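You operate a simulated robot arm through the tools that you are given. There is no shell and no other tool. Be economical: measure what you need, move in short steps, check, and stop when the job is done.

You are at the controls of a simulated robot arm. One attempt, no reset.

Task
Fit the small brown stirrup over the pegs and clamp it.
Fine: yellow clamp opened, sliding peg set to the number on the stirrup's tag, stirrup down on the rails, clamp shut; the other stirrups stay. Where these are worked on the way, their far stop is far enough and under half their travel is too little: yellow clamp.

Only the result counts: the job must be done as asked and must still hold three seconds after the hand-in. Knocking over, shifting, dropping, spilling or breaking anything else fails it.

Robot
A 7-joint arm with a two-finger parallel gripper, fixed in place. Base frame: the origin is at the foot of the arm, x ahead of it, y to its left, z up; the work surface is at about z = 860. Readings come in mm, rad, newtons and seconds.
With the tool pointing down near the work surface it reaches from about 240 to 680 mm from the base axis. Its first joint turns from -1.152 to 1.152 rad. Payload 2.4 kg.
The tool frame sits at the grasp point between the pads (the TCP): z along the fingers, y along the line on which they close. The tips reach 30 mm beyond it. Largest opening 94 mm; finger width 28, thickness 10; the body of the gripper, 50 by 96 mm, starts 55 mm behind the TCP.
Orientation is that of the tool frame in the base frame, as a unit quaternion [x, y, z, w]. With the fingers straight down and closing along the base's y, the tool's x points along the base's -x, its y along +y and its z along -z.

Tools
- The arm moves only by the tool move_arm. Its argument "motion" is a list of rows, each an object (a shift or turn left out is 0, a gripper value left out holds the last) with "angular": the turn, a rotation vector about the base's x, y, z in units of 45 degrees (1.0 is 45 degrees), a list of three; "offset": the shift along the base's x, y, z in units of 150 mm (1.0 is 150 mm), a list of three; "gripper": the finger opening in mm, from 0 to 94. In form: [{"angular": [ax, ay, az], "offset": [tx, ty, tz], "gripper": gripper}, ...]. A call has 1 to 8 rows; each row is the pose to reach, as a shift and turn from the pose commanded when the call began. A call with a number of a shift or a turn outside -1 to 1 is refused whole. Each row takes 0.2 s and may step no farther than 50 mm and 0.15 rad from the row before; otherwise, or with a gripper value out of range, the whole call is refused. Where a pose cannot be reached the arm comes as near as it can. A force on the tool above 40 N (or 10 N above the force at the start of the call, whichever is more), or a blocked arm, ends the call early, and 0.2 s more pass. Each finger travels about 153 mm/s and halts on what it meets, pressing with about 40 N; the grip force reading is that of the motor and also rises with nothing between the fingers. The clock runs only during rows and for 0.2 s after the last one: add rows that repeat a pose to give the fingers time. It gives the time, the measured TCP pose, the force on the tool (base axes), the opening and the grip force at its end, in the units of the frame above (readings bear some noise), with the torque about the TCP (base axes, N m) and any sound that the robot's microphone picked up.
- Cameras (640 x 400 px; columns grow to the right, rows downward): "scene" is fixed at [57.1, 505.4, 1450.1]; the picture's right is [-0.50, -0.87, 0.00], its down [-0.51, 0.29, -0.81] and it looks along [0.70, -0.40, -0.59] (base axes); focal length 339 px, centre (320, 200). "wrist" rides on the gripper at [76, 14, -103] in the tool frame; the picture's right is [-0.18, 0.98, 0.00], its down [-0.75, -0.14, -0.64] and it looks along [-0.63, -0.12, 0.77] (tool axes); focal length 243 px, centre (320, 200). There is no depth. A picture from a camera that has moved, and an enlarged one, comes with that camera's place and axes in the base frame and with its lens. The place of the scene camera against the robot may be out by one fixed shift of up to 18 mm in any direction.
- get_image(camera): a new picture of that camera. It takes no simulated time.
- enlarge(camera, box): a new picture of the part [left, top, right, bottom] of that camera's present view, enlarged. It takes no simulated time.
- job_done(): hands the job in; it is judged then, once.

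Work in short steps. Places have to be worked out from the pictures, the camera data and where the tool is seen: move nearer, look again, correct. Check each grasp and each placing, and mend what went wrong. You have 120 turns and 84 pictures in all, those below and enlarged ones among them. Open the gripper and draw the arm clear of the work before you hand the job in, unless the task says otherwise; then end with one line.

The tools are called after "Emit:" by a JSON object that holds its "fn" and its "kwargs". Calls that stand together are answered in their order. move_arm: Moves the arm, as the interface text tells. Its arguments: {"type":"object","properties":{"motion":{"type":"array","items":{"type":"object","properties":{"angular":{"type":"array","items":{"type":"number"}},"offset":{"type":"array","items":{"type":"number"}},"gripper":{"type":"number"}}}}},"required":["motion"]} The other tools are called the same way: get_image (camera) takes a picture; enlarge (camera, box) takes an enlarged picture of a part of a camera's view; job_done () hands the job in.

At the start:

```text
time: 0.0
ee_pos: [347.1, 96.9, 1167.9]
tcp_rot: [0.0, 1.0, 0.001, 0.0]
contact_force: [-0.2, -0.3, 0.3]
torque: [0.01, 0.04, 0.02]
finger_gap: 94.0
gripper_force: 0.1
```

scene: 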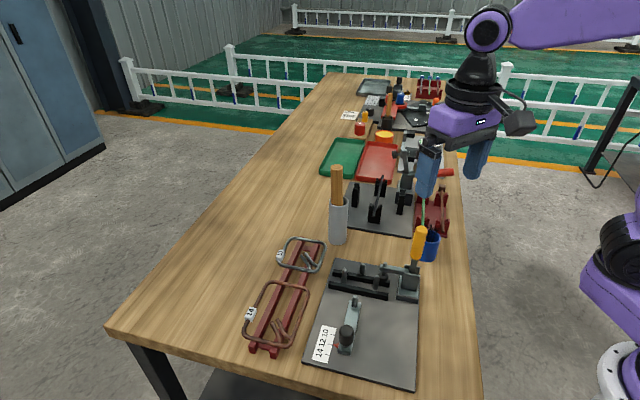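
wrist: 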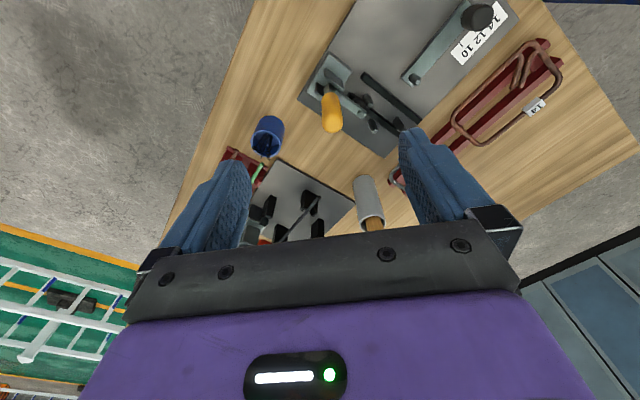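

I'll look closer at the near work area first: fixture with the yellow clamp, and the stirrups on the red rack.

Emit:
{"fn": "enlarge", "kwargs": {"camera": "scene", "box": [230, 220, 450, 390]}}

Emit:
{"fn": "enlarge", "kwargs": {"camera": "scene", "box": [310, 70, 470, 240]}}

Emit:
{"fn": "enlarge", "kwargs": {"camera": "wrist", "box": [230, 0, 600, 240]}}

```text
2.35 times, centred on (340, 305) of scene
camera zoom: at [57.1, 505.4, 1450.1], right [-0.5, -0.87, 0.0], down [-0.51, 0.29, -0.81], along [0.7, -0.4, -0.59], focal length 798 px, centre (273, -47)
```

zoom: 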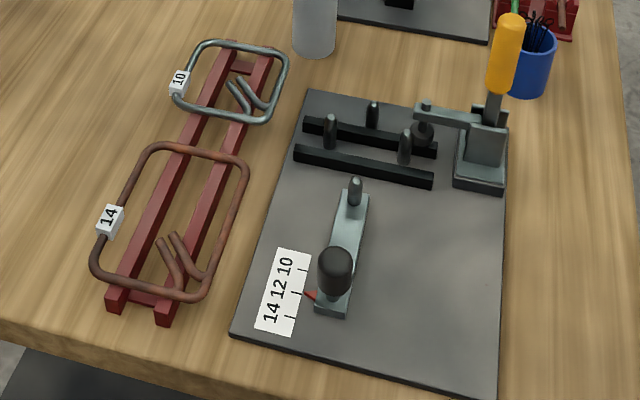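

```text
2.35 times, centred on (390, 155) of scene
camera zoom: at [57.1, 505.4, 1450.1], right [-0.5, -0.87, 0.0], down [-0.51, 0.29, -0.81], along [0.7, -0.4, -0.59], focal length 798 px, centre (155, 306)
```

zoom: 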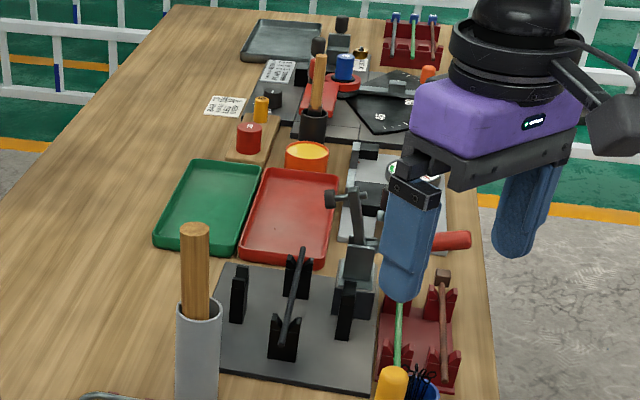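

```text
1.67 times, centred on (415, 120) of wrist
camera zoom: at [270.6, 111.9, 1271.5], right [0.18, 0.98, 0.0], down [0.75, -0.14, 0.64], along [0.63, -0.12, -0.77], focal length 404 px, centre (162, 333)
```

zoom: 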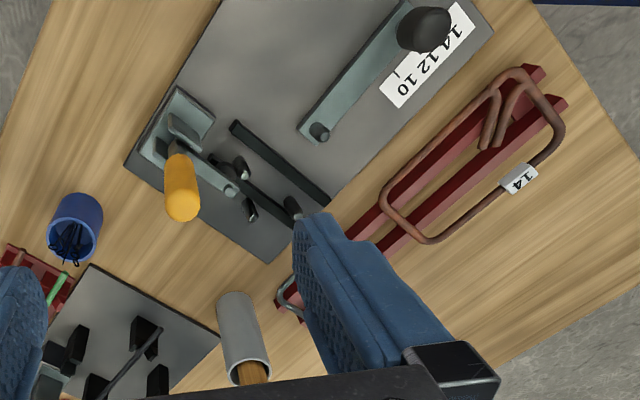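

The brown stirrup carries tag 14, and the pointer currently sits near 12. I'll move above that area for a closer wrist look.

Emit:
{"fn": "move_arm", "kwargs": {"motion": [{"offset": [-0.1, 0.3, 0]}, {"offset": [-0.2, 0.6, 0]}, {"offset": [-0.3, 0.8, -0.1]}, {"offset": [-0.4, 1.0, -0.2]}]}}

Emit:
{"fn": "get_image", "kwargs": {"camera": "wrist"}}

```text
time: 1.0
ee_pos: [284.5, 245.6, 1139.5]
tcp_rot: [0.001, 1.0, 0.0, 0.0]
contact_force: [-0.8, -0.1, -0.2]
torque: [-0.05, 0.03, -0.02]
finger_gap: 94.0
gripper_force: 0.0
```

```text
78 pictures are left
camera wrist: at [208.3, 261.4, 1241.5], right [0.19, 0.98, 0.0], down [0.75, -0.14, 0.64], along [0.63, -0.12, -0.77], focal length 243 px, centre (320, 200)
```

wrist: 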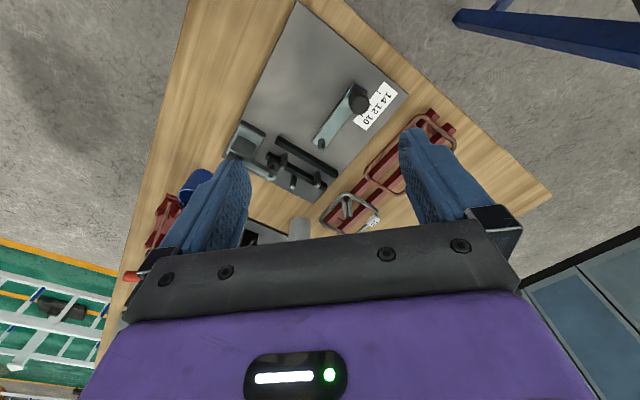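

The fixture is well in view; I enlarge it.

Emit:
{"fn": "enlarge", "kwargs": {"camera": "wrist", "box": [220, 60, 420, 220]}}

Emit:
{"fn": "enlarge", "kwargs": {"camera": "scene", "box": [320, 250, 430, 320]}}

Emit:
{"fn": "enlarge", "kwargs": {"camera": "scene", "box": [230, 265, 370, 365]}}

```text
2.50 times, centred on (320, 140) of wrist
camera zoom: at [208.3, 261.4, 1241.5], right [0.19, 0.98, 0.0], down [0.75, -0.14, 0.64], along [0.63, -0.12, -0.77], focal length 606 px, centre (320, 350)
```

zoom: 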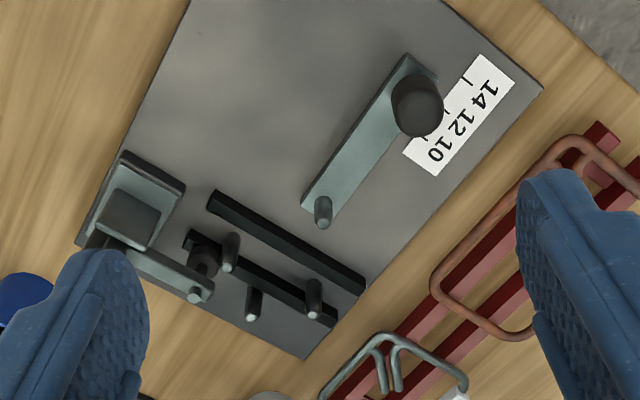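

```text
5.71 times, centred on (375, 285) of scene
camera zoom: at [57.1, 505.4, 1450.1], right [-0.5, -0.87, 0.0], down [-0.51, 0.29, -0.81], along [0.7, -0.4, -0.59], focal length 1938 px, centre (6, -286)
```

zoom: 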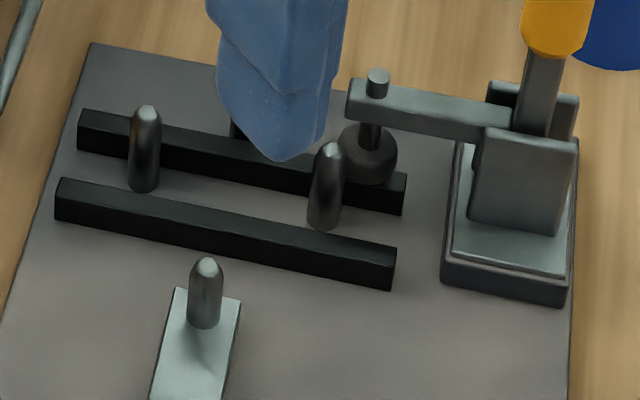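

```text
4.00 times, centred on (300, 315) of scene
camera zoom: at [57.1, 505.4, 1450.1], right [-0.5, -0.87, 0.0], down [-0.51, 0.29, -0.81], along [0.7, -0.4, -0.59], focal length 1357 px, centre (400, -260)
```

zoom: 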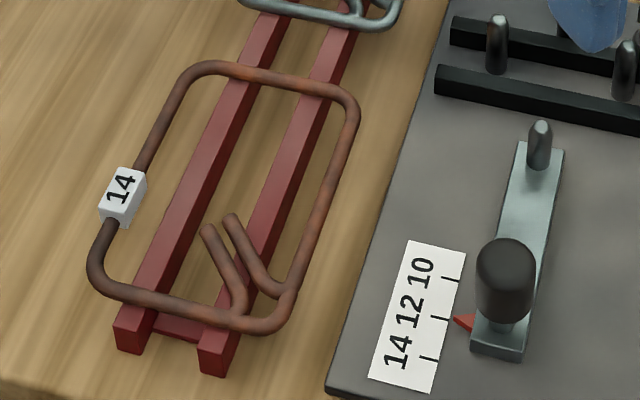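

Geometry estimate: the fixture is turned about 45°, the slide runs along (-1,+1), and the clamp handle stands at about (367,106) with its top near z=1038. I turn the gripper +45° and go above the handle to check.

Emit:
{"fn": "move_arm", "kwargs": {"motion": [{"angular": [0, 0, 0.167], "offset": [0.09, -0.155, 0]}, {"angular": [0, 0, 0.334], "offset": [0.18, -0.31, 0]}, {"angular": [0, 0, 0.5], "offset": [0.27, -0.465, 0]}, {"angular": [0, 0, 0.667], "offset": [0.36, -0.62, 0]}, {"angular": [0, 0, 0.834], "offset": [0.45, -0.775, 0]}, {"angular": [0, 0, 1.0], "offset": [0.55, -0.93, 0]}]}}

Emit:
{"fn": "get_image", "kwargs": {"camera": "wrist"}}

Emit:
{"fn": "get_image", "kwargs": {"camera": "scene"}}

```text
time: 2.4
ee_pos: [372.6, 108.0, 1141.9]
tcp_rot: [-0.383, 0.924, 0.0, 0.0]
contact_force: [0.8, 0.0, 0.4]
torque: [-0.03, 0.01, 0.0]
finger_gap: 94.0
gripper_force: 0.1
```

```text
74 pictures are left
camera wrist: at [308.2, 64.5, 1242.9], right [-0.57, 0.82, 0.0], down [0.63, 0.43, 0.64], along [0.53, 0.36, -0.77], focal length 243 px, centre (320, 200)
```

wrist: 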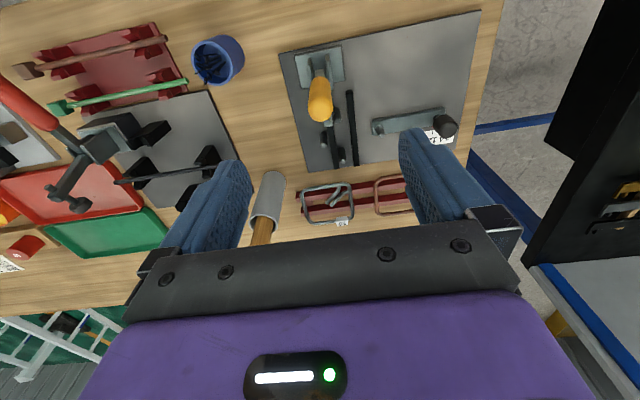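

```text
73 pictures are left
```

scene: 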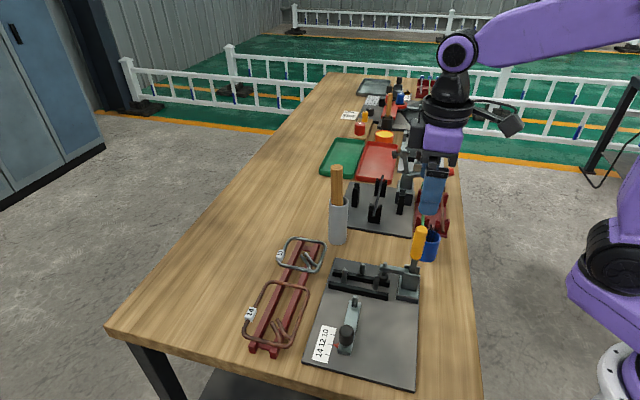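

I enlarge the fixture to measure its exact direction and the handle.

Emit:
{"fn": "enlarge", "kwargs": {"camera": "wrist", "box": [270, 0, 490, 220]}}

```text
1.82 times, centred on (380, 110) of wrist
camera zoom: at [308.2, 64.5, 1242.9], right [-0.57, 0.82, 0.0], down [0.63, 0.43, 0.64], along [0.53, 0.36, -0.77], focal length 441 px, centre (211, 364)
```

zoom: 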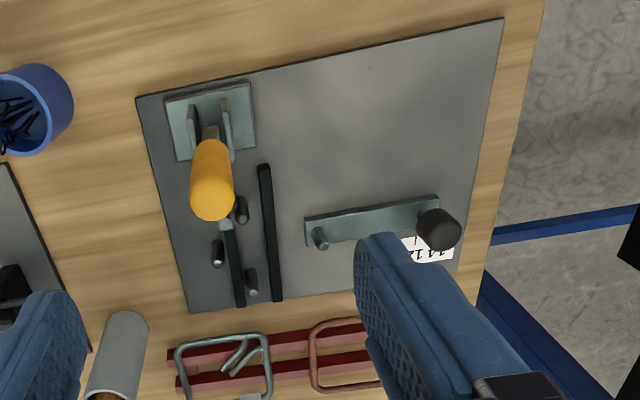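

Handle top confirmed at about (366.5,105); plate edges are exactly at 45°. I move down around the handle with the fingers straddling it.

Emit:
{"fn": "move_arm", "kwargs": {"motion": [{"offset": [-0.035, -0.02, -0.3], "gripper": 70}, {"offset": [-0.035, -0.02, -0.55]}, {"offset": [-0.035, -0.02, -0.55]}]}}

Emit:
{"fn": "get_image", "kwargs": {"camera": "wrist"}}

```text
time: 3.2
ee_pos: [363.1, 102.5, 1057.7]
tcp_rot: [-0.383, 0.924, 0.0, -0.001]
contact_force: [-0.2, -0.8, -0.1]
torque: [-0.01, -0.01, -0.01]
finger_gap: 70.0
gripper_force: 0.0
```

```text
71 pictures are left
camera wrist: at [299.7, 60.1, 1158.9], right [-0.56, 0.83, 0.0], down [0.63, 0.43, 0.64], along [0.53, 0.36, -0.77], focal length 243 px, centre (320, 200)
```

wrist: 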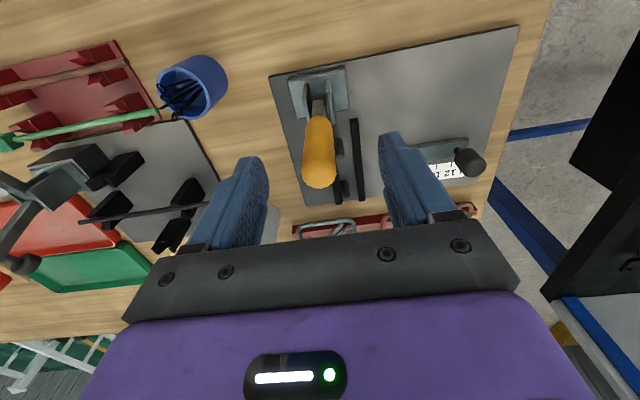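

Handle centred between the fingers. I go down to z≈1010 and close on it.

Emit:
{"fn": "move_arm", "kwargs": {"motion": [{"offset": [0.022, 0.013, -0.16]}, {"offset": [0.022, 0.013, -0.32]}, {"offset": [0.022, 0.013, -0.32], "gripper": 10}, {"offset": [0.022, 0.013, -0.32], "gripper": 10}]}}

Emit:
{"fn": "get_image", "kwargs": {"camera": "scene"}}

```text
time: 4.2
ee_pos: [367.3, 103.6, 1007.5]
tcp_rot: [-0.383, 0.924, 0.0, 0.002]
contact_force: [10.4, -8.0, -6.3]
torque: [0.26, 0.11, -0.01]
finger_gap: 22.0
gripper_force: 44.9
```

```text
70 pictures are left
```

scene: 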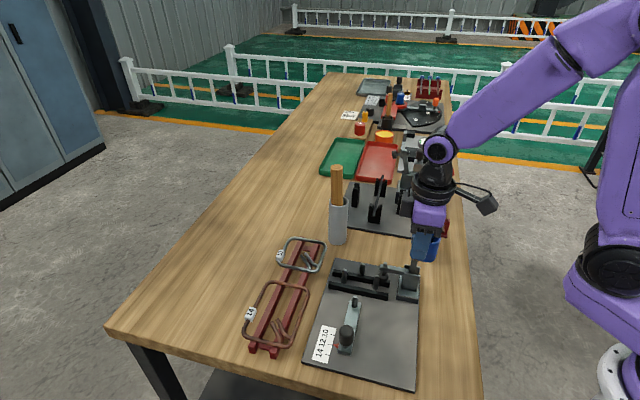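

Gripped (22 mm). Test pushing the handle away from the clamp arm, in the (-,-) direction, along the arc about a pivot near z≈905.

Emit:
{"fn": "move_arm", "kwargs": {"motion": [{"offset": [-0.015, -0.045, -0.001]}, {"offset": [-0.04, -0.06, -0.003]}, {"offset": [-0.067, -0.08, -0.008]}, {"offset": [-0.067, -0.08, -0.008]}]}}

```text
time: 5.2
ee_pos: [358.6, 95.4, 1009.1]
tcp_rot: [-0.383, 0.924, -0.001, 0.005]
contact_force: [8.0, 17.5, 12.7]
torque: [1.65, -0.47, 0.07]
finger_gap: 22.1
gripper_force: 45.4
```

Moved about 12 mm with some resistance; check whether the clamp arm rises.

Emit:
{"fn": "enlarge", "kwargs": {"camera": "scene", "box": [330, 210, 450, 310]}}

```text
4.00 times, centred on (390, 260) of scene
camera zoom: at [57.2, 505.8, 1449.9], right [-0.5, -0.87, 0.0], down [-0.51, 0.29, -0.81], along [0.7, -0.4, -0.59], focal length 1357 px, centre (40, -40)
```

zoom: 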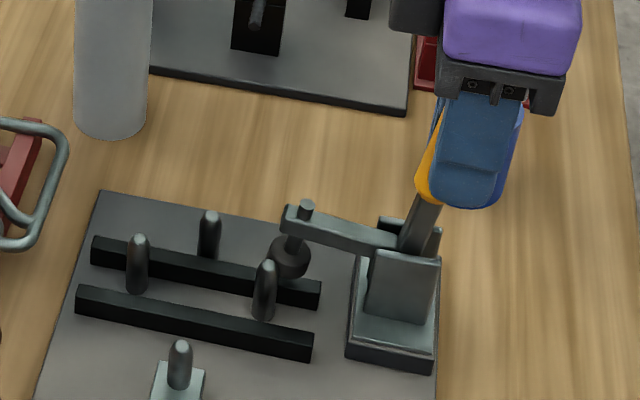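

The arm is lifting: right direction. Continue along the arc.

Emit:
{"fn": "move_arm", "kwargs": {"motion": [{"offset": [-0.05, -0.045, -0.015]}, {"offset": [-0.1, -0.09, -0.036]}, {"offset": [-0.145, -0.135, -0.06]}, {"offset": [-0.145, -0.135, -0.06]}]}}

```text
time: 6.2
ee_pos: [337.3, 73.0, 1000.5]
tcp_rot: [-0.383, 0.924, 0.0, 0.003]
contact_force: [8.0, 19.9, 0.0]
torque: [1.12, -1.1, 0.05]
finger_gap: 23.7
gripper_force: 44.6
```

Continue the swing to about 50°.

Emit:
{"fn": "move_arm", "kwargs": {"motion": [{"offset": [-0.048, -0.048, -0.038]}, {"offset": [-0.092, -0.092, -0.082]}, {"offset": [-0.132, -0.132, -0.135]}, {"offset": [-0.169, -0.169, -0.19]}, {"offset": [-0.169, -0.169, -0.19]}]}}

Emit:
{"fn": "enlarge", "kwargs": {"camera": "scene", "box": [330, 210, 450, 310]}}

```text
time: 7.4
ee_pos: [312.1, 49.3, 971.1]
tcp_rot: [-0.381, 0.924, 0.0, 0.004]
contact_force: [21.7, -6.3, 6.7]
torque: [0.89, -0.78, 0.16]
finger_gap: 25.8
gripper_force: 45.1
```

```text
4.00 times, centred on (390, 260) of scene
camera zoom: at [57.7, 505.2, 1450.1], right [-0.5, -0.87, 0.0], down [-0.51, 0.29, -0.81], along [0.7, -0.4, -0.59], focal length 1357 px, centre (40, -40)
```

zoom: 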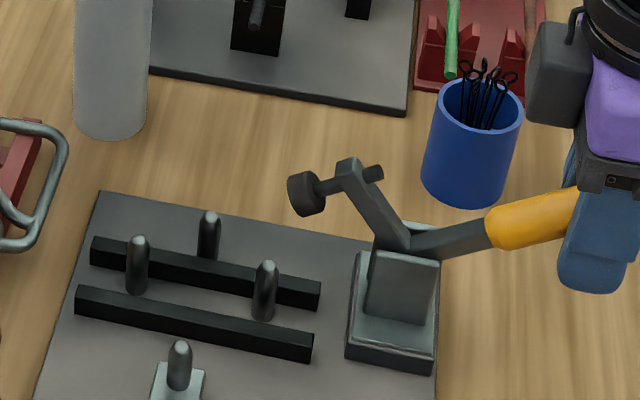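

Arm is up about 55°. Continue toward the far stop.

Emit:
{"fn": "move_arm", "kwargs": {"motion": [{"offset": [-0.034, -0.034, -0.058]}, {"offset": [-0.058, -0.058, -0.118]}, {"offset": [-0.075, -0.075, -0.18]}, {"offset": [-0.088, -0.088, -0.243]}, {"offset": [-0.088, -0.088, -0.243]}]}}

Emit:
{"fn": "enlarge", "kwargs": {"camera": "scene", "box": [330, 210, 450, 310]}}

```text
time: 8.6
ee_pos: [297.8, 35.1, 933.6]
tcp_rot: [-0.382, 0.924, 0.001, 0.001]
contact_force: [22.0, -21.4, 11.1]
torque: [0.15, 0.1, -0.33]
finger_gap: 27.1
gripper_force: 15.6
```

```text
4.00 times, centred on (390, 260) of scene
camera zoom: at [57.6, 504.8, 1450.3], right [-0.5, -0.87, 0.0], down [-0.51, 0.29, -0.81], along [0.7, -0.4, -0.59], focal length 1357 px, centre (40, -40)
```

zoom: 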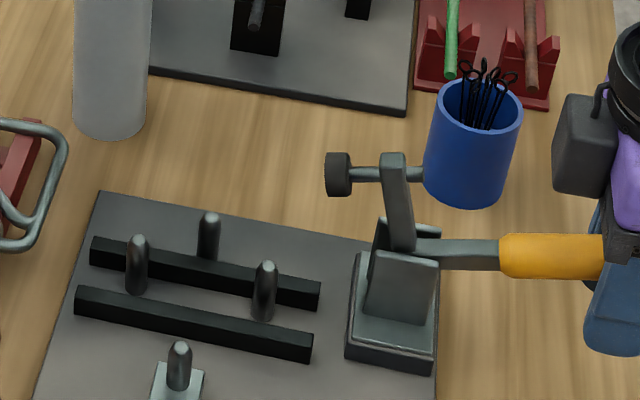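

Arm is near vertical. Push slightly further to find the stop, easing the sideways load.

Emit:
{"fn": "move_arm", "kwargs": {"motion": [{"offset": [0.006, -0.02, -0.04]}, {"offset": [0.002, -0.025, -0.09]}, {"offset": [0.0, -0.03, -0.14]}, {"offset": [0.0, -0.03, -0.14]}]}}

Emit:
{"fn": "enlarge", "kwargs": {"camera": "scene", "box": [330, 210, 450, 310]}}

```text
time: 9.6
ee_pos: [295.4, 32.3, 912.7]
tcp_rot: [-0.386, 0.923, 0.0, -0.003]
contact_force: [-16.8, 18.0, 10.9]
torque: [-0.75, -0.32, 0.32]
finger_gap: 25.9
gripper_force: 45.2
```

```text
4.00 times, centred on (390, 260) of scene
camera zoom: at [56.5, 505.9, 1449.9], right [-0.5, -0.87, 0.0], down [-0.51, 0.29, -0.81], along [0.7, -0.4, -0.59], focal length 1357 px, centre (40, -40)
```

zoom: 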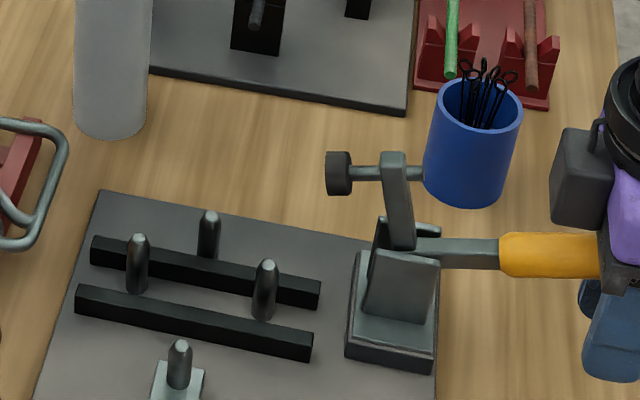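

Handle didn't move further, so it is at its stop (arm upright). I open and retreat upward.

Emit:
{"fn": "move_arm", "kwargs": {"motion": [{"gripper": 60}, {"gripper": 60}, {"offset": [0, 0, 0.3]}, {"offset": [0, 0, 0.6]}, {"offset": [0, 0, 0.9]}, {"offset": [0, 0.1, 1.0]}]}}

Emit:
{"fn": "enlarge", "kwargs": {"camera": "scene", "box": [330, 210, 450, 310]}}

```text
time: 11.0
ee_pos: [297.7, 43.2, 1063.8]
tcp_rot: [-0.383, 0.924, 0.0, 0.001]
contact_force: [-0.5, -0.4, -0.1]
torque: [0.0, 0.03, 0.03]
finger_gap: 60.2
gripper_force: 0.0
```

```text
4.00 times, centred on (390, 260) of scene
camera zoom: at [57.1, 505.4, 1450.1], right [-0.5, -0.87, 0.0], down [-0.51, 0.29, -0.81], along [0.7, -0.4, -0.59], focal length 1357 px, centre (40, -40)
```

zoom: 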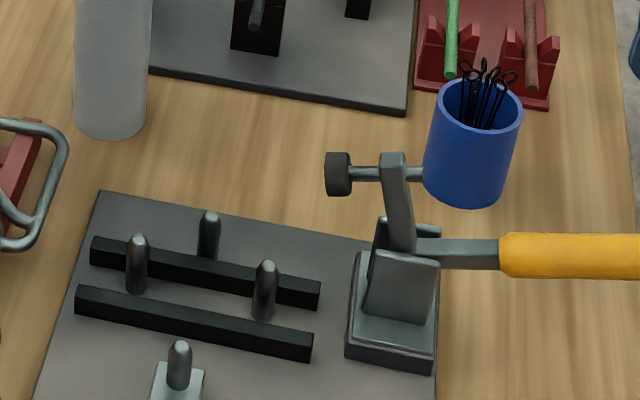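

Clamp stays open. Now I go above the slider knob near (333,294).

Emit:
{"fn": "move_arm", "kwargs": {"motion": [{"offset": [0.04, 0.32, 0]}, {"offset": [0.08, 0.64, 0]}, {"offset": [0.12, 0.96, 0]}]}}

Emit:
{"fn": "move_arm", "kwargs": {"motion": [{"offset": [0.04, 0.3, 0]}, {"offset": [0.1, 0.6, 0], "gripper": 80}, {"offset": [0.1, 0.67, 0]}]}}

Emit:
{"fn": "get_image", "kwargs": {"camera": "wrist"}}

```text
time: 11.8
ee_pos: [316.8, 187.9, 1060.6]
tcp_rot: [-0.383, 0.924, 0.0, 0.0]
contact_force: [0.5, 0.4, 0.0]
torque: [0.0, 0.0, -0.03]
finger_gap: 60.2
gripper_force: 0.2
```

```text
time: 12.6
ee_pos: [329.9, 290.6, 1062.7]
tcp_rot: [-0.383, 0.924, 0.0, -0.001]
contact_force: [-1.1, -0.7, 0.2]
torque: [0.02, -0.01, 0.03]
finger_gap: 80.0
gripper_force: 0.1
```

```text
64 pictures are left
camera wrist: at [265.7, 247.7, 1164.1], right [-0.56, 0.83, 0.0], down [0.63, 0.43, 0.64], along [0.53, 0.36, -0.77], focal length 243 px, centre (320, 200)
```

wrist: 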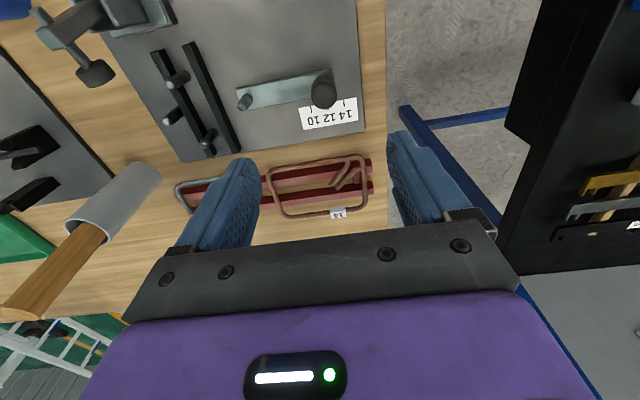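

Good view of knob, scale and stirrup; enlarge.

Emit:
{"fn": "enlarge", "kwargs": {"camera": "wrist", "box": [220, 50, 400, 150]}}

Emit:
{"fn": "enlarge", "kwargs": {"camera": "wrist", "box": [240, 130, 400, 230]}}

```text
3.56 times, centred on (310, 100) of wrist
camera zoom: at [265.7, 247.7, 1164.1], right [-0.56, 0.83, 0.0], down [0.63, 0.43, 0.64], along [0.53, 0.36, -0.77], focal length 863 px, centre (356, 556)
```

zoom: 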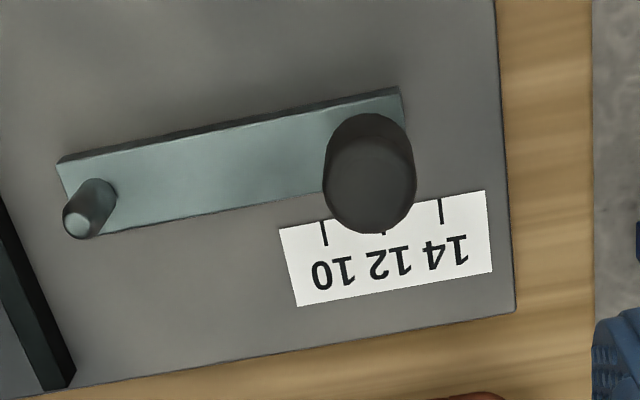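

```text
4.00 times, centred on (320, 180) of wrist
camera zoom: at [265.7, 247.7, 1164.1], right [-0.56, 0.83, 0.0], down [0.63, 0.43, 0.64], along [0.53, 0.36, -0.77], focal length 970 px, centre (320, 280)
```

zoom: 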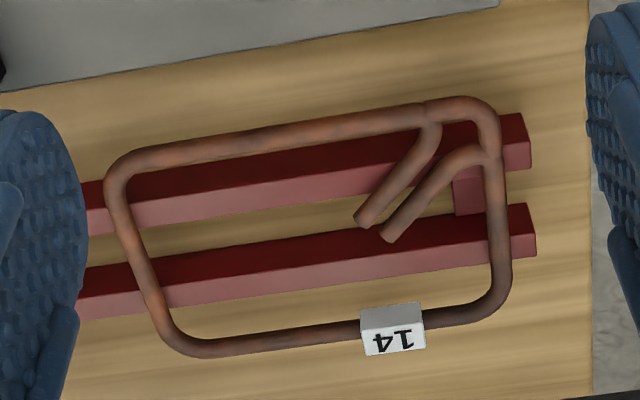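

Knob is at about (326,293) with top near z≈918; tick spacing is 20 mm. I descend with the fingers straddling it along the slide and look.

Emit:
{"fn": "move_arm", "kwargs": {"motion": [{"offset": [-0.023, 0.01, -0.3], "gripper": 70}, {"offset": [-0.023, 0.01, -0.6]}, {"offset": [-0.023, 0.01, -0.78]}, {"offset": [-0.023, 0.01, -0.78]}]}}

Emit:
{"fn": "get_image", "kwargs": {"camera": "wrist"}}

```text
time: 13.6
ee_pos: [326.1, 295.7, 946.1]
tcp_rot: [-0.382, 0.924, 0.001, 0.0]
contact_force: [0.0, -0.7, -0.2]
torque: [0.01, 0.02, 0.0]
finger_gap: 70.0
gripper_force: 0.1
```

```text
61 pictures are left
camera wrist: at [262.7, 251.9, 1048.0], right [-0.57, 0.82, 0.0], down [0.63, 0.43, 0.64], along [0.53, 0.36, -0.77], focal length 243 px, centre (320, 200)
```

wrist: 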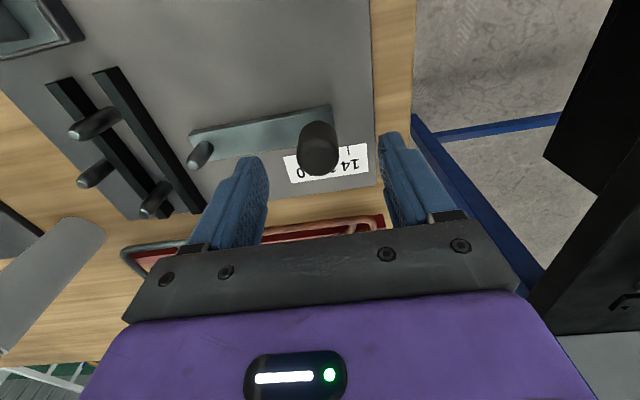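

Knob resolves to (327.7,294.3), top z≈910. Descend 30 mm and close gently.

Emit:
{"fn": "move_arm", "kwargs": {"motion": [{"offset": [0.01, -0.008, -0.12]}, {"offset": [0.01, -0.008, -0.2]}, {"offset": [0.01, -0.008, -0.2], "gripper": 45}, {"offset": [0.01, -0.008, -0.2], "gripper": 15}, {"offset": [0.01, -0.008, -0.2], "gripper": 15}]}}

Emit:
{"fn": "enlarge", "kwargs": {"camera": "scene", "box": [300, 300, 400, 380]}}

```text
time: 14.8
ee_pos: [328.8, 293.8, 915.5]
tcp_rot: [-0.383, 0.924, 0.0, 0.0]
contact_force: [-4.1, 2.9, -5.7]
torque: [0.4, -0.2, 0.03]
finger_gap: 27.4
gripper_force: 45.0
```

```text
5.00 times, centred on (350, 340) of scene
camera zoom: at [57.1, 505.5, 1450.0], right [-0.5, -0.87, 0.0], down [-0.51, 0.29, -0.81], along [0.7, -0.4, -0.59], focal length 1696 px, centre (170, -500)
```

zoom: 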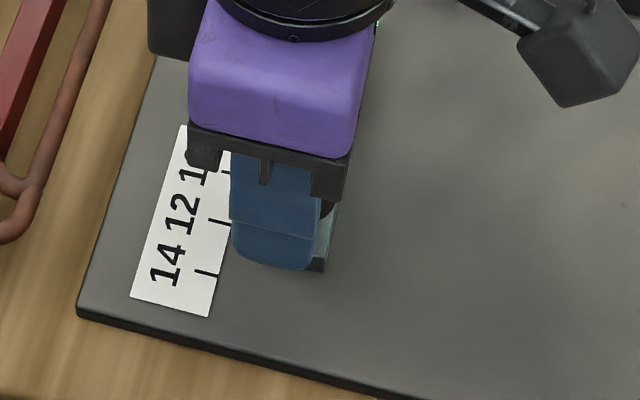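

Knob gripped. Slide 20 mm toward 14.

Emit:
{"fn": "move_arm", "kwargs": {"motion": [{"offset": [-0.024, 0.024, 0]}, {"offset": [-0.048, 0.048, 0]}, {"offset": [-0.072, 0.072, 0]}, {"offset": [-0.094, 0.094, 0]}, {"offset": [-0.094, 0.094, 0]}]}}

Emit:
{"fn": "enlarge", "kwargs": {"camera": "scene", "box": [300, 300, 400, 380]}}

```text
time: 16.0
ee_pos: [315.9, 305.9, 917.0]
tcp_rot: [-0.382, 0.924, 0.001, 0.001]
contact_force: [2.0, 8.0, 11.6]
torque: [-0.02, 0.03, -0.03]
finger_gap: 27.2
gripper_force: 45.1
```

```text
5.00 times, centred on (350, 340) of scene
camera zoom: at [57.1, 505.5, 1450.1], right [-0.5, -0.87, 0.0], down [-0.51, 0.29, -0.81], along [0.7, -0.4, -0.59], focal length 1696 px, centre (170, -500)
```

zoom: 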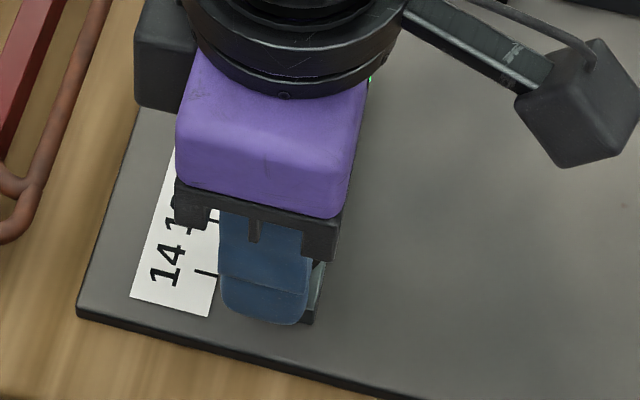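

It moved. Release, rise and inspect the pointer.

Emit:
{"fn": "move_arm", "kwargs": {"motion": [{"gripper": 70}, {"gripper": 70}, {"offset": [0, 0, 0.3]}, {"offset": [0, 0, 0.6]}, {"offset": [0, 0, 0.9]}]}}

Emit:
{"fn": "enlarge", "kwargs": {"camera": "scene", "box": [310, 310, 370, 370]}}

```text
time: 17.2
ee_pos: [313.9, 307.3, 1053.3]
tcp_rot: [-0.382, 0.924, 0.0, 0.0]
contact_force: [-0.5, 0.6, 0.3]
torque: [0.02, 0.0, 0.0]
finger_gap: 69.9
gripper_force: 0.1
```

```text
6.67 times, centred on (340, 340) of scene
camera zoom: at [57.1, 505.4, 1450.1], right [-0.5, -0.87, 0.0], down [-0.51, 0.29, -0.81], along [0.7, -0.4, -0.59], focal length 2261 px, centre (187, -733)
```

zoom: 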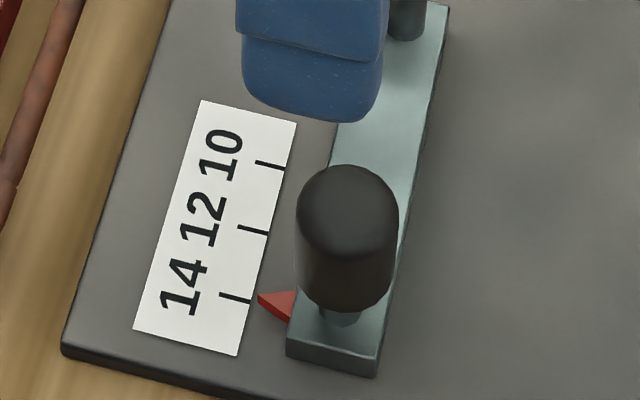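

The pointer reads at 14, possibly about 1 mm short. I rotate to the -45° yaw needed for the stirrup, placing the camera nearly over the pointer for a check.

Emit:
{"fn": "move_arm", "kwargs": {"motion": [{"angular": [0, 0, -0.18], "offset": [0, 0, 0]}, {"angular": [0, 0, -0.36]}, {"angular": [0, 0, -0.54]}, {"angular": [0, 0, -0.72], "offset": [0.1, -0.05, 0]}, {"angular": [0, 0, -0.9], "offset": [0.15, -0.1, 0]}, {"angular": [0, 0, -1.0], "offset": [0.2, -0.14, 0]}]}}

Emit:
{"fn": "move_arm", "kwargs": {"motion": [{"angular": [0, 0, -0.18]}, {"angular": [0, 0, -0.36]}, {"angular": [0, 0, -0.54]}, {"angular": [0, 0, -0.72]}, {"angular": [0, 0, -0.9]}, {"angular": [0, 0, -1.0]}]}}

Emit:
{"fn": "get_image", "kwargs": {"camera": "wrist"}}

```text
time: 18.6
ee_pos: [341.3, 285.6, 1051.0]
tcp_rot: [0.001, 1.0, 0.001, 0.0]
contact_force: [0.6, 0.2, 0.1]
torque: [-0.01, 0.01, 0.0]
finger_gap: 70.1
gripper_force: 0.1
```

```text
time: 20.0
ee_pos: [344.7, 283.5, 1050.7]
tcp_rot: [0.383, 0.924, 0.001, 0.0]
contact_force: [0.6, 0.0, 0.0]
torque: [0.05, 0.01, -0.03]
finger_gap: 70.0
gripper_force: 0.1
```

```text
57 pictures are left
camera wrist: at [299.9, 348.3, 1153.1], right [0.83, 0.56, 0.0], down [0.43, -0.63, 0.64], along [0.36, -0.53, -0.77], focal length 243 px, centre (320, 200)
```

wrist: 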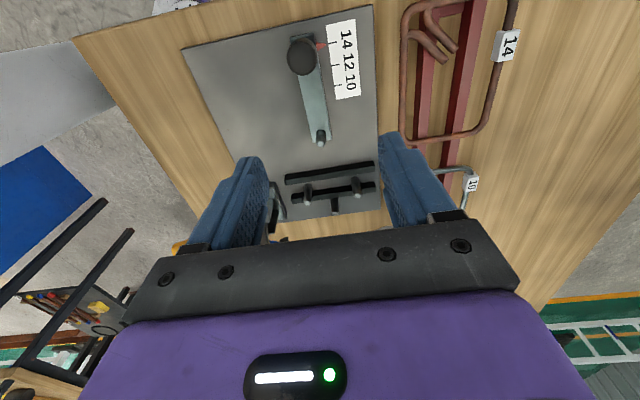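

Emit:
{"fn": "enlarge", "kwargs": {"camera": "wrist", "box": [280, 10, 380, 80]}}

Emit:
{"fn": "enlarge", "kwargs": {"camera": "wrist", "box": [380, 0, 540, 180]}}

Emit:
{"fn": "enlarge", "kwargs": {"camera": "wrist", "box": [270, 110, 400, 230]}}

```text
5.71 times, centred on (330, 45) of wrist
camera zoom: at [299.9, 348.3, 1153.1], right [0.83, 0.56, 0.0], down [0.43, -0.63, 0.64], along [0.36, -0.53, -0.77], focal length 1386 px, centre (263, 1086)
```

zoom: 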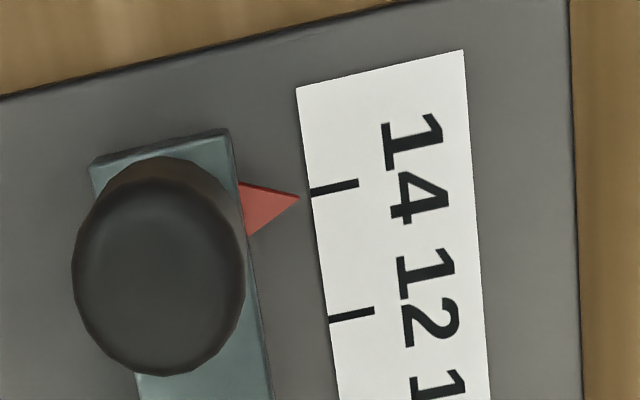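

```text
2.22 times, centred on (460, 90) of wrist
camera zoom: at [299.9, 348.3, 1153.1], right [0.83, 0.56, 0.0], down [0.43, -0.63, 0.64], along [0.36, -0.53, -0.77], focal length 539 px, centre (9, 444)
```

zoom: 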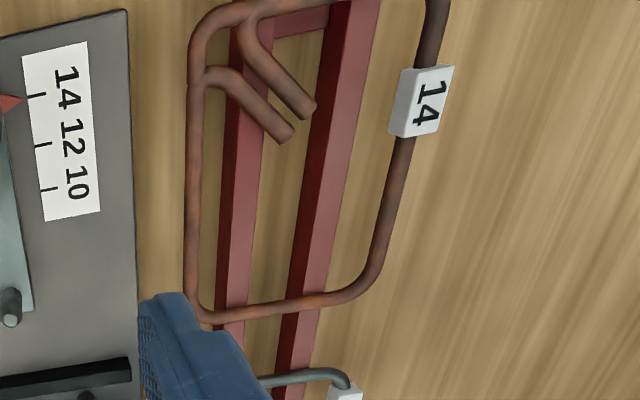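

```text
3.33 times, centred on (335, 170) of wrist
camera zoom: at [299.9, 348.3, 1153.1], right [0.83, 0.56, 0.0], down [0.43, -0.63, 0.64], along [0.36, -0.53, -0.77], focal length 809 px, centre (270, 300)
```

zoom: 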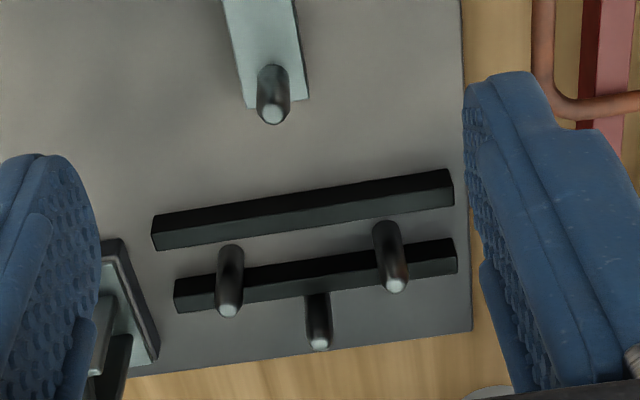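

Pointer reads 14 (within about 1 mm, given parallax). Stirrup: centre z≈881, robot-side long bar along the slide direction at about w=(x+y)/√2=530. I move above the grasp point (405,345) on that bar with a narrow opening.

Emit:
{"fn": "move_arm", "kwargs": {"motion": [{"offset": [0.14, 0.14, -0.1], "gripper": 30}, {"offset": [0.28, 0.28, -0.25]}, {"offset": [0.41, 0.41, -0.45]}, {"offset": [0.41, 0.41, -0.45]}]}}

Emit:
{"fn": "get_image", "kwargs": {"camera": "wrist"}}

```text
time: 21.0
ee_pos: [401.8, 347.4, 984.9]
tcp_rot: [0.383, 0.924, 0.0, 0.0]
contact_force: [-0.2, 0.4, 0.0]
torque: [0.0, -0.02, 0.02]
finger_gap: 30.1
gripper_force: 0.1
```

```text
53 pictures are left
camera wrist: at [358.5, 412.3, 1086.7], right [0.83, 0.56, 0.0], down [0.43, -0.63, 0.64], along [0.36, -0.53, -0.77], focal length 243 px, centre (320, 200)
```

wrist: 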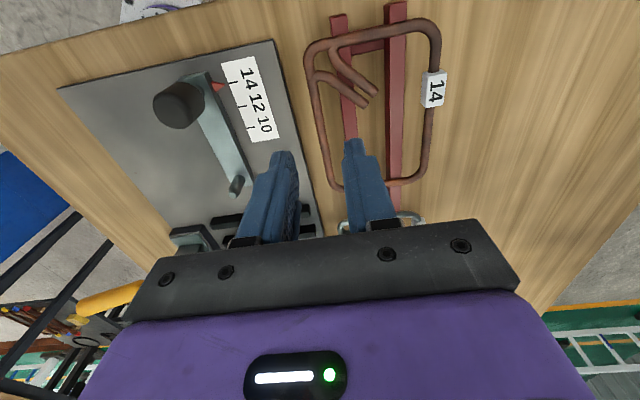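

Emit:
{"fn": "enlarge", "kwargs": {"camera": "wrist", "box": [260, 0, 460, 220]}}

```text
1.82 times, centred on (360, 110) of wrist
camera zoom: at [358.5, 412.3, 1086.7], right [0.83, 0.56, 0.0], down [0.43, -0.63, 0.64], along [0.36, -0.53, -0.77], focal length 441 px, centre (247, 364)
```

zoom: 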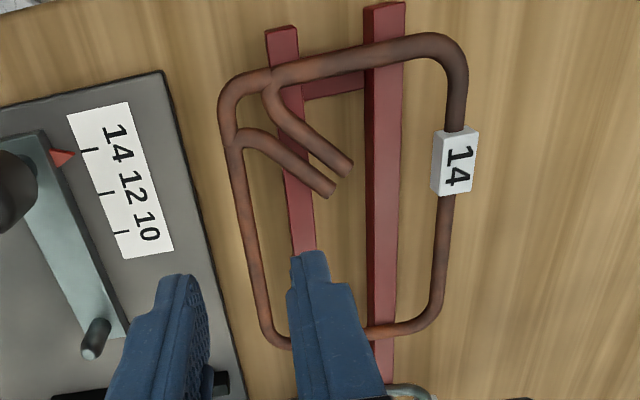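

Bar at w≈529.5, z≈881.5, nearly exactly along the slide. I narrow the opening to 20 mm and go down to just above the bar to verify.

Emit:
{"fn": "move_arm", "kwargs": {"motion": [{"offset": [0.011, -0.027, -0.15], "gripper": 22}, {"offset": [0.011, -0.027, -0.3]}, {"offset": [0.011, -0.027, -0.36]}, {"offset": [0.011, -0.027, -0.36]}]}}

Emit:
{"fn": "enlarge", "kwargs": {"camera": "wrist", "box": [220, 60, 420, 220]}}

Emit:
{"fn": "enlarge", "kwargs": {"camera": "scene", "box": [230, 230, 370, 370]}}

```text
time: 22.0
ee_pos: [405.5, 342.2, 930.1]
tcp_rot: [0.383, 0.924, 0.0, 0.0]
contact_force: [0.2, -1.1, 0.8]
torque: [0.01, -0.01, 0.01]
finger_gap: 22.0
gripper_force: 0.0
```

```text
2.50 times, centred on (320, 140) of wrist
camera zoom: at [362.8, 406.9, 1031.0], right [0.83, 0.56, 0.0], down [0.43, -0.63, 0.64], along [0.36, -0.53, -0.77], focal length 606 px, centre (320, 350)
```

zoom: 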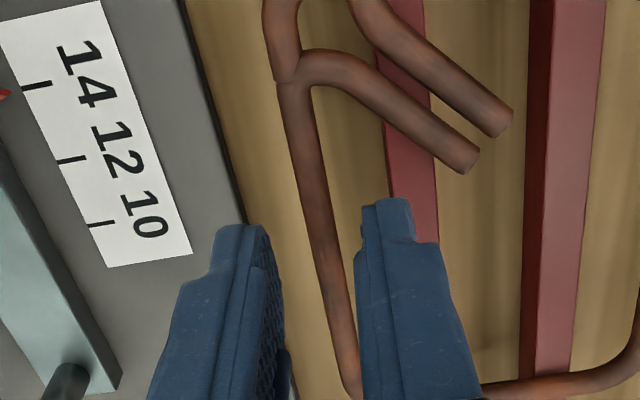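

```text
2.86 times, centred on (300, 300) of scene
camera zoom: at [57.1, 505.4, 1450.1], right [-0.5, -0.87, 0.0], down [-0.51, 0.29, -0.81], along [0.7, -0.4, -0.59], focal length 969 px, centre (377, -86)
```

zoom: 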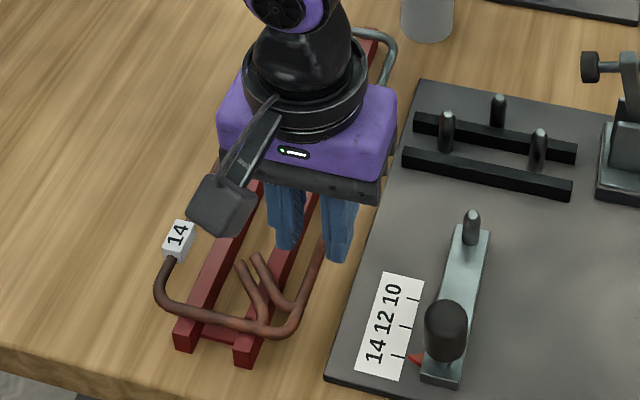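

Bar lies centred between the fingers, hooks clear. Descend 25 mm and close.

Emit:
{"fn": "move_arm", "kwargs": {"motion": [{"offset": [-0.003, -0.003, -0.08]}, {"offset": [-0.003, -0.003, -0.165]}, {"offset": [-0.003, -0.003, -0.165], "gripper": 2}, {"offset": [-0.003, -0.003, -0.165], "gripper": 2}]}}

```text
time: 22.8
ee_pos: [409.6, 347.5, 910.7]
tcp_rot: [0.383, 0.924, 0.01, 0.004]
contact_force: [-2.8, -0.9, 7.0]
torque: [0.19, 0.14, 0.06]
finger_gap: 7.1
gripper_force: 39.5
stopped in row 3: the force on the tool passed its limit at 42 N (the readings are from after the stop); the commanded pose is now the measured one
```

The call stopped at the force limit during closing, with gap 7.1 and a slight shift. Look before doing anything.

Emit:
{"fn": "get_image", "kwargs": {"camera": "wrist"}}

Emit:
{"fn": "enlarge", "kwargs": {"camera": "scene", "box": [230, 230, 370, 370]}}

```text
49 pictures are left
camera wrist: at [365.1, 410.2, 1011.7], right [0.82, 0.56, 0.02], down [0.42, -0.64, 0.64], along [0.38, -0.52, -0.77], focal length 243 px, centre (320, 200)
```

wrist: 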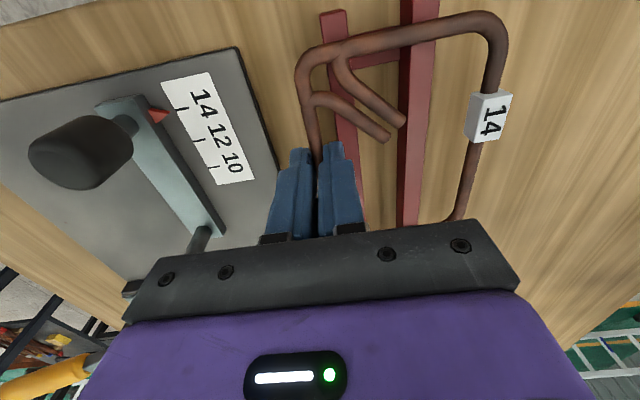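

```text
2.86 times, centred on (300, 300) of scene
camera zoom: at [57.0, 505.3, 1450.1], right [-0.5, -0.87, 0.0], down [-0.51, 0.29, -0.81], along [0.7, -0.4, -0.59], focal length 969 px, centre (377, -86)
```

zoom: 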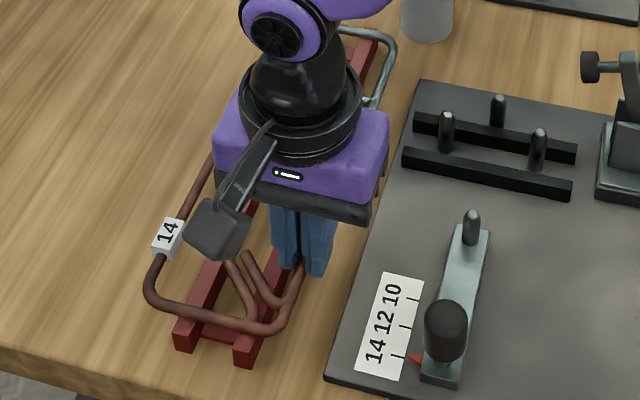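

The bar is gripped (gap ≈7 mm); the ring shifted a few mm on its rack only. Lift slowly and check how it hangs.

Emit:
{"fn": "move_arm", "kwargs": {"motion": [{"offset": [0, 0, 0.05], "gripper": 0}, {"offset": [0, 0, 0.15], "gripper": 0}, {"offset": [0, 0, 0.3]}, {"offset": [0, 0, 0.4]}, {"offset": [0, 0, 0.4]}]}}

Emit:
{"fn": "get_image", "kwargs": {"camera": "wrist"}}

Emit:
{"fn": "enlarge", "kwargs": {"camera": "scene", "box": [230, 210, 390, 370]}}

```text
time: 24.0
ee_pos: [410.6, 344.4, 970.0]
tcp_rot: [0.382, 0.924, 0.01, 0.004]
contact_force: [0.6, 1.1, -2.1]
torque: [-0.06, 0.12, 0.01]
finger_gap: 7.2
gripper_force: 40.0
```

```text
47 pictures are left
camera wrist: at [364.4, 407.9, 1072.1], right [0.83, 0.56, 0.02], down [0.42, -0.64, 0.64], along [0.38, -0.52, -0.77], focal length 243 px, centre (320, 200)
```

wrist: 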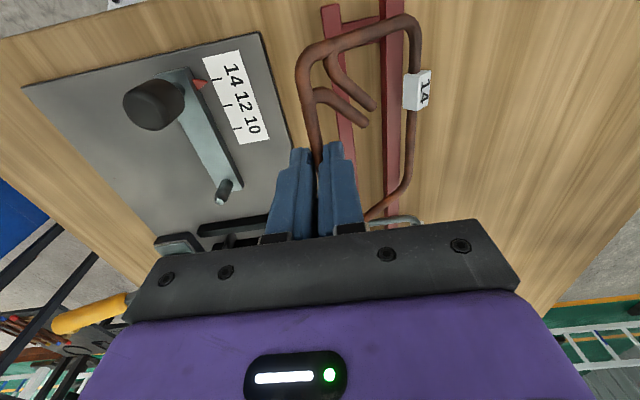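

```text
2.50 times, centred on (310, 290) of scene
camera zoom: at [57.2, 505.4, 1450.1], right [-0.5, -0.87, 0.0], down [-0.51, 0.29, -0.81], along [0.7, -0.4, -0.59], focal length 848 px, centre (345, -25)
```

zoom: 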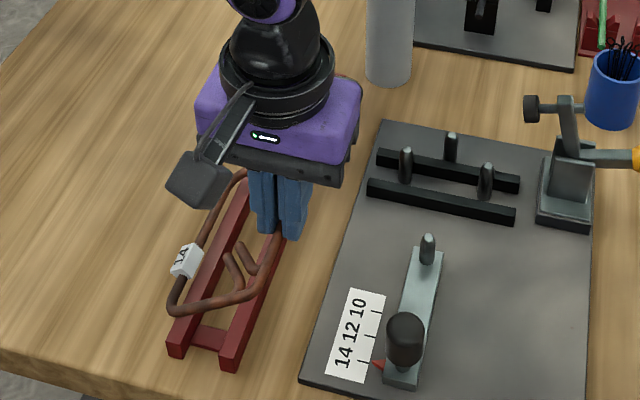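

The ring droops by rotating about the gripped bar, so this grasp won't keep it level. I'll lay it back on its rack and regrip from inside, with the fingers spreading against both long bars.

Emit:
{"fn": "move_arm", "kwargs": {"motion": [{"offset": [0, 0, -0.1]}, {"offset": [0, 0, -0.2]}, {"offset": [0, 0, -0.28]}, {"offset": [0, 0, -0.33]}, {"offset": [0, 0, -0.37]}, {"offset": [0, 0, -0.38]}]}}

Emit:
{"fn": "get_image", "kwargs": {"camera": "wrist"}}

```text
time: 25.4
ee_pos: [412.0, 347.0, 911.6]
tcp_rot: [0.383, 0.924, 0.01, 0.004]
contact_force: [-0.9, -0.2, -0.6]
torque: [0.05, 0.01, 0.02]
finger_gap: 6.9
gripper_force: 39.4
```

```text
45 pictures are left
camera wrist: at [365.5, 410.1, 1013.7], right [0.82, 0.57, 0.02], down [0.42, -0.64, 0.64], along [0.38, -0.52, -0.77], focal length 243 px, centre (320, 200)
```

wrist: 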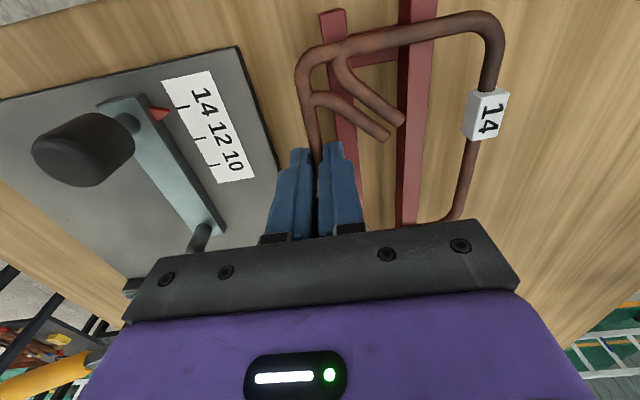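

The ring is flat on the rack again, about 7 mm off its old place. I drag it back 5 mm with the grip, level the tool, open slightly and lift out.

Emit:
{"fn": "move_arm", "kwargs": {"motion": [{"offset": [-0.013, -0.013, 0], "angular": [-0.01, 0.01, 0]}, {"offset": [-0.027, -0.027, 0], "angular": [-0.0195, 0.0195, 0]}, {"offset": [-0.027, -0.027, 0], "angular": [-0.0195, 0.0195, 0], "gripper": 16}, {"offset": [-0.027, -0.027, 0], "angular": [-0.0195, 0.0195, 0], "gripper": 16}, {"offset": [-0.027, -0.027, 0.1], "angular": [-0.0195, 0.0195, 0], "gripper": 16}, {"offset": [-0.027, -0.027, 0.3], "angular": [-0.0195, 0.0195, 0]}, {"offset": [0.1, 0.1, 0.5], "angular": [-0.0195, 0.0195, 0], "gripper": 56}, {"offset": [0.19, 0.19, 0.5], "angular": [-0.0195, 0.0195, 0], "gripper": 56}]}}

Emit:
{"fn": "get_image", "kwargs": {"camera": "wrist"}}

```text
time: 27.2
ee_pos: [440.3, 375.3, 985.8]
tcp_rot: [0.383, 0.924, 0.002, 0.0]
contact_force: [0.5, -0.1, 0.1]
torque: [-0.01, -0.05, 0.02]
finger_gap: 56.1
gripper_force: 0.1
```

```text
44 pictures are left
camera wrist: at [397.1, 440.6, 1087.4], right [0.83, 0.56, 0.0], down [0.43, -0.63, 0.64], along [0.36, -0.53, -0.77], focal length 243 px, centre (320, 200)
```

wrist: 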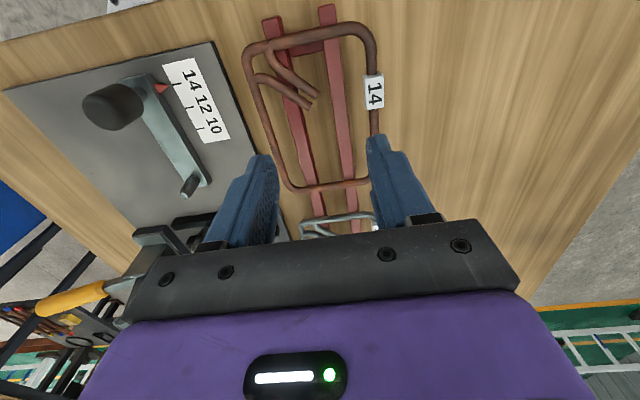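

Emit:
{"fn": "enlarge", "kwargs": {"camera": "wrist", "box": [220, 0, 420, 220]}}

```text
1.82 times, centred on (320, 110) of wrist
camera zoom: at [397.1, 440.6, 1087.4], right [0.83, 0.56, 0.0], down [0.43, -0.63, 0.64], along [0.36, -0.53, -0.77], focal length 441 px, centre (320, 364)
```

zoom: 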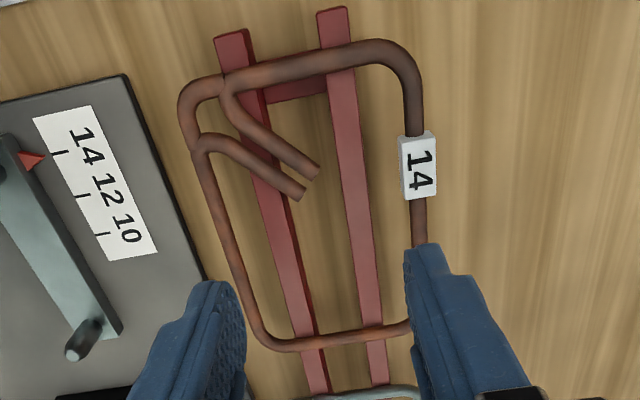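

Measured in slide/cross coordinates: long bars at w≈529 and 623, near/far bars at u≈11 and -121.5, rack rails inside them. I position inside the ring (u≈-40, w≈575.5), opening 55, and drop to z≈925 to check clearances.

Emit:
{"fn": "move_arm", "kwargs": {"motion": [{"offset": [-0.038, 0.011, -0.15], "gripper": 55}, {"offset": [-0.038, 0.011, -0.3]}, {"offset": [-0.038, 0.011, -0.405]}, {"offset": [-0.038, 0.011, -0.405]}]}}

Emit:
{"fn": "enlarge", "kwargs": {"camera": "wrist", "box": [220, 60, 420, 240]}}

```text
time: 28.2
ee_pos: [433.9, 375.5, 926.8]
tcp_rot: [0.383, 0.924, 0.001, 0.0]
contact_force: [0.0, -0.4, -0.3]
torque: [-0.04, -0.01, 0.0]
finger_gap: 55.0
gripper_force: 0.1
```

```text
2.22 times, centred on (320, 150) of wrist
camera zoom: at [390.5, 441.2, 1028.3], right [0.83, 0.56, 0.0], down [0.43, -0.63, 0.64], along [0.36, -0.53, -0.77], focal length 539 px, centre (320, 311)
```

zoom: 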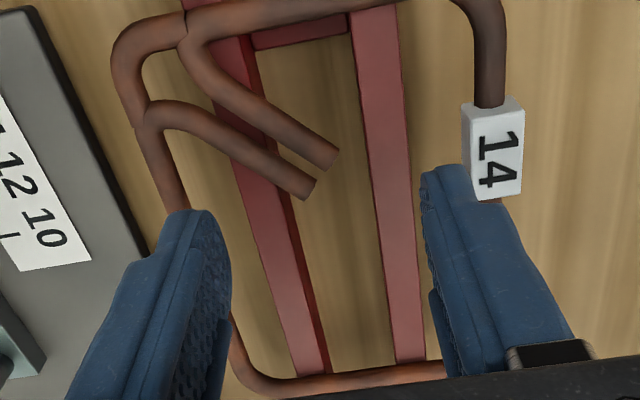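

Clearances: left finger fits between bar and rail, right between rail and tag, with about 2 mm each side. Shift +0.8 mm and descend in small steps, watching force.

Emit:
{"fn": "move_arm", "kwargs": {"motion": [{"offset": [0.004, 0.004, -0.05]}, {"offset": [0.004, 0.004, -0.085]}, {"offset": [0.004, 0.004, -0.105]}, {"offset": [0.004, 0.004, -0.105]}]}}

```text
time: 29.2
ee_pos: [434.4, 377.5, 910.1]
tcp_rot: [0.382, 0.924, 0.001, 0.0]
contact_force: [0.0, -0.2, -0.9]
torque: [0.02, -0.01, -0.02]
finger_gap: 55.1
gripper_force: 0.0
```

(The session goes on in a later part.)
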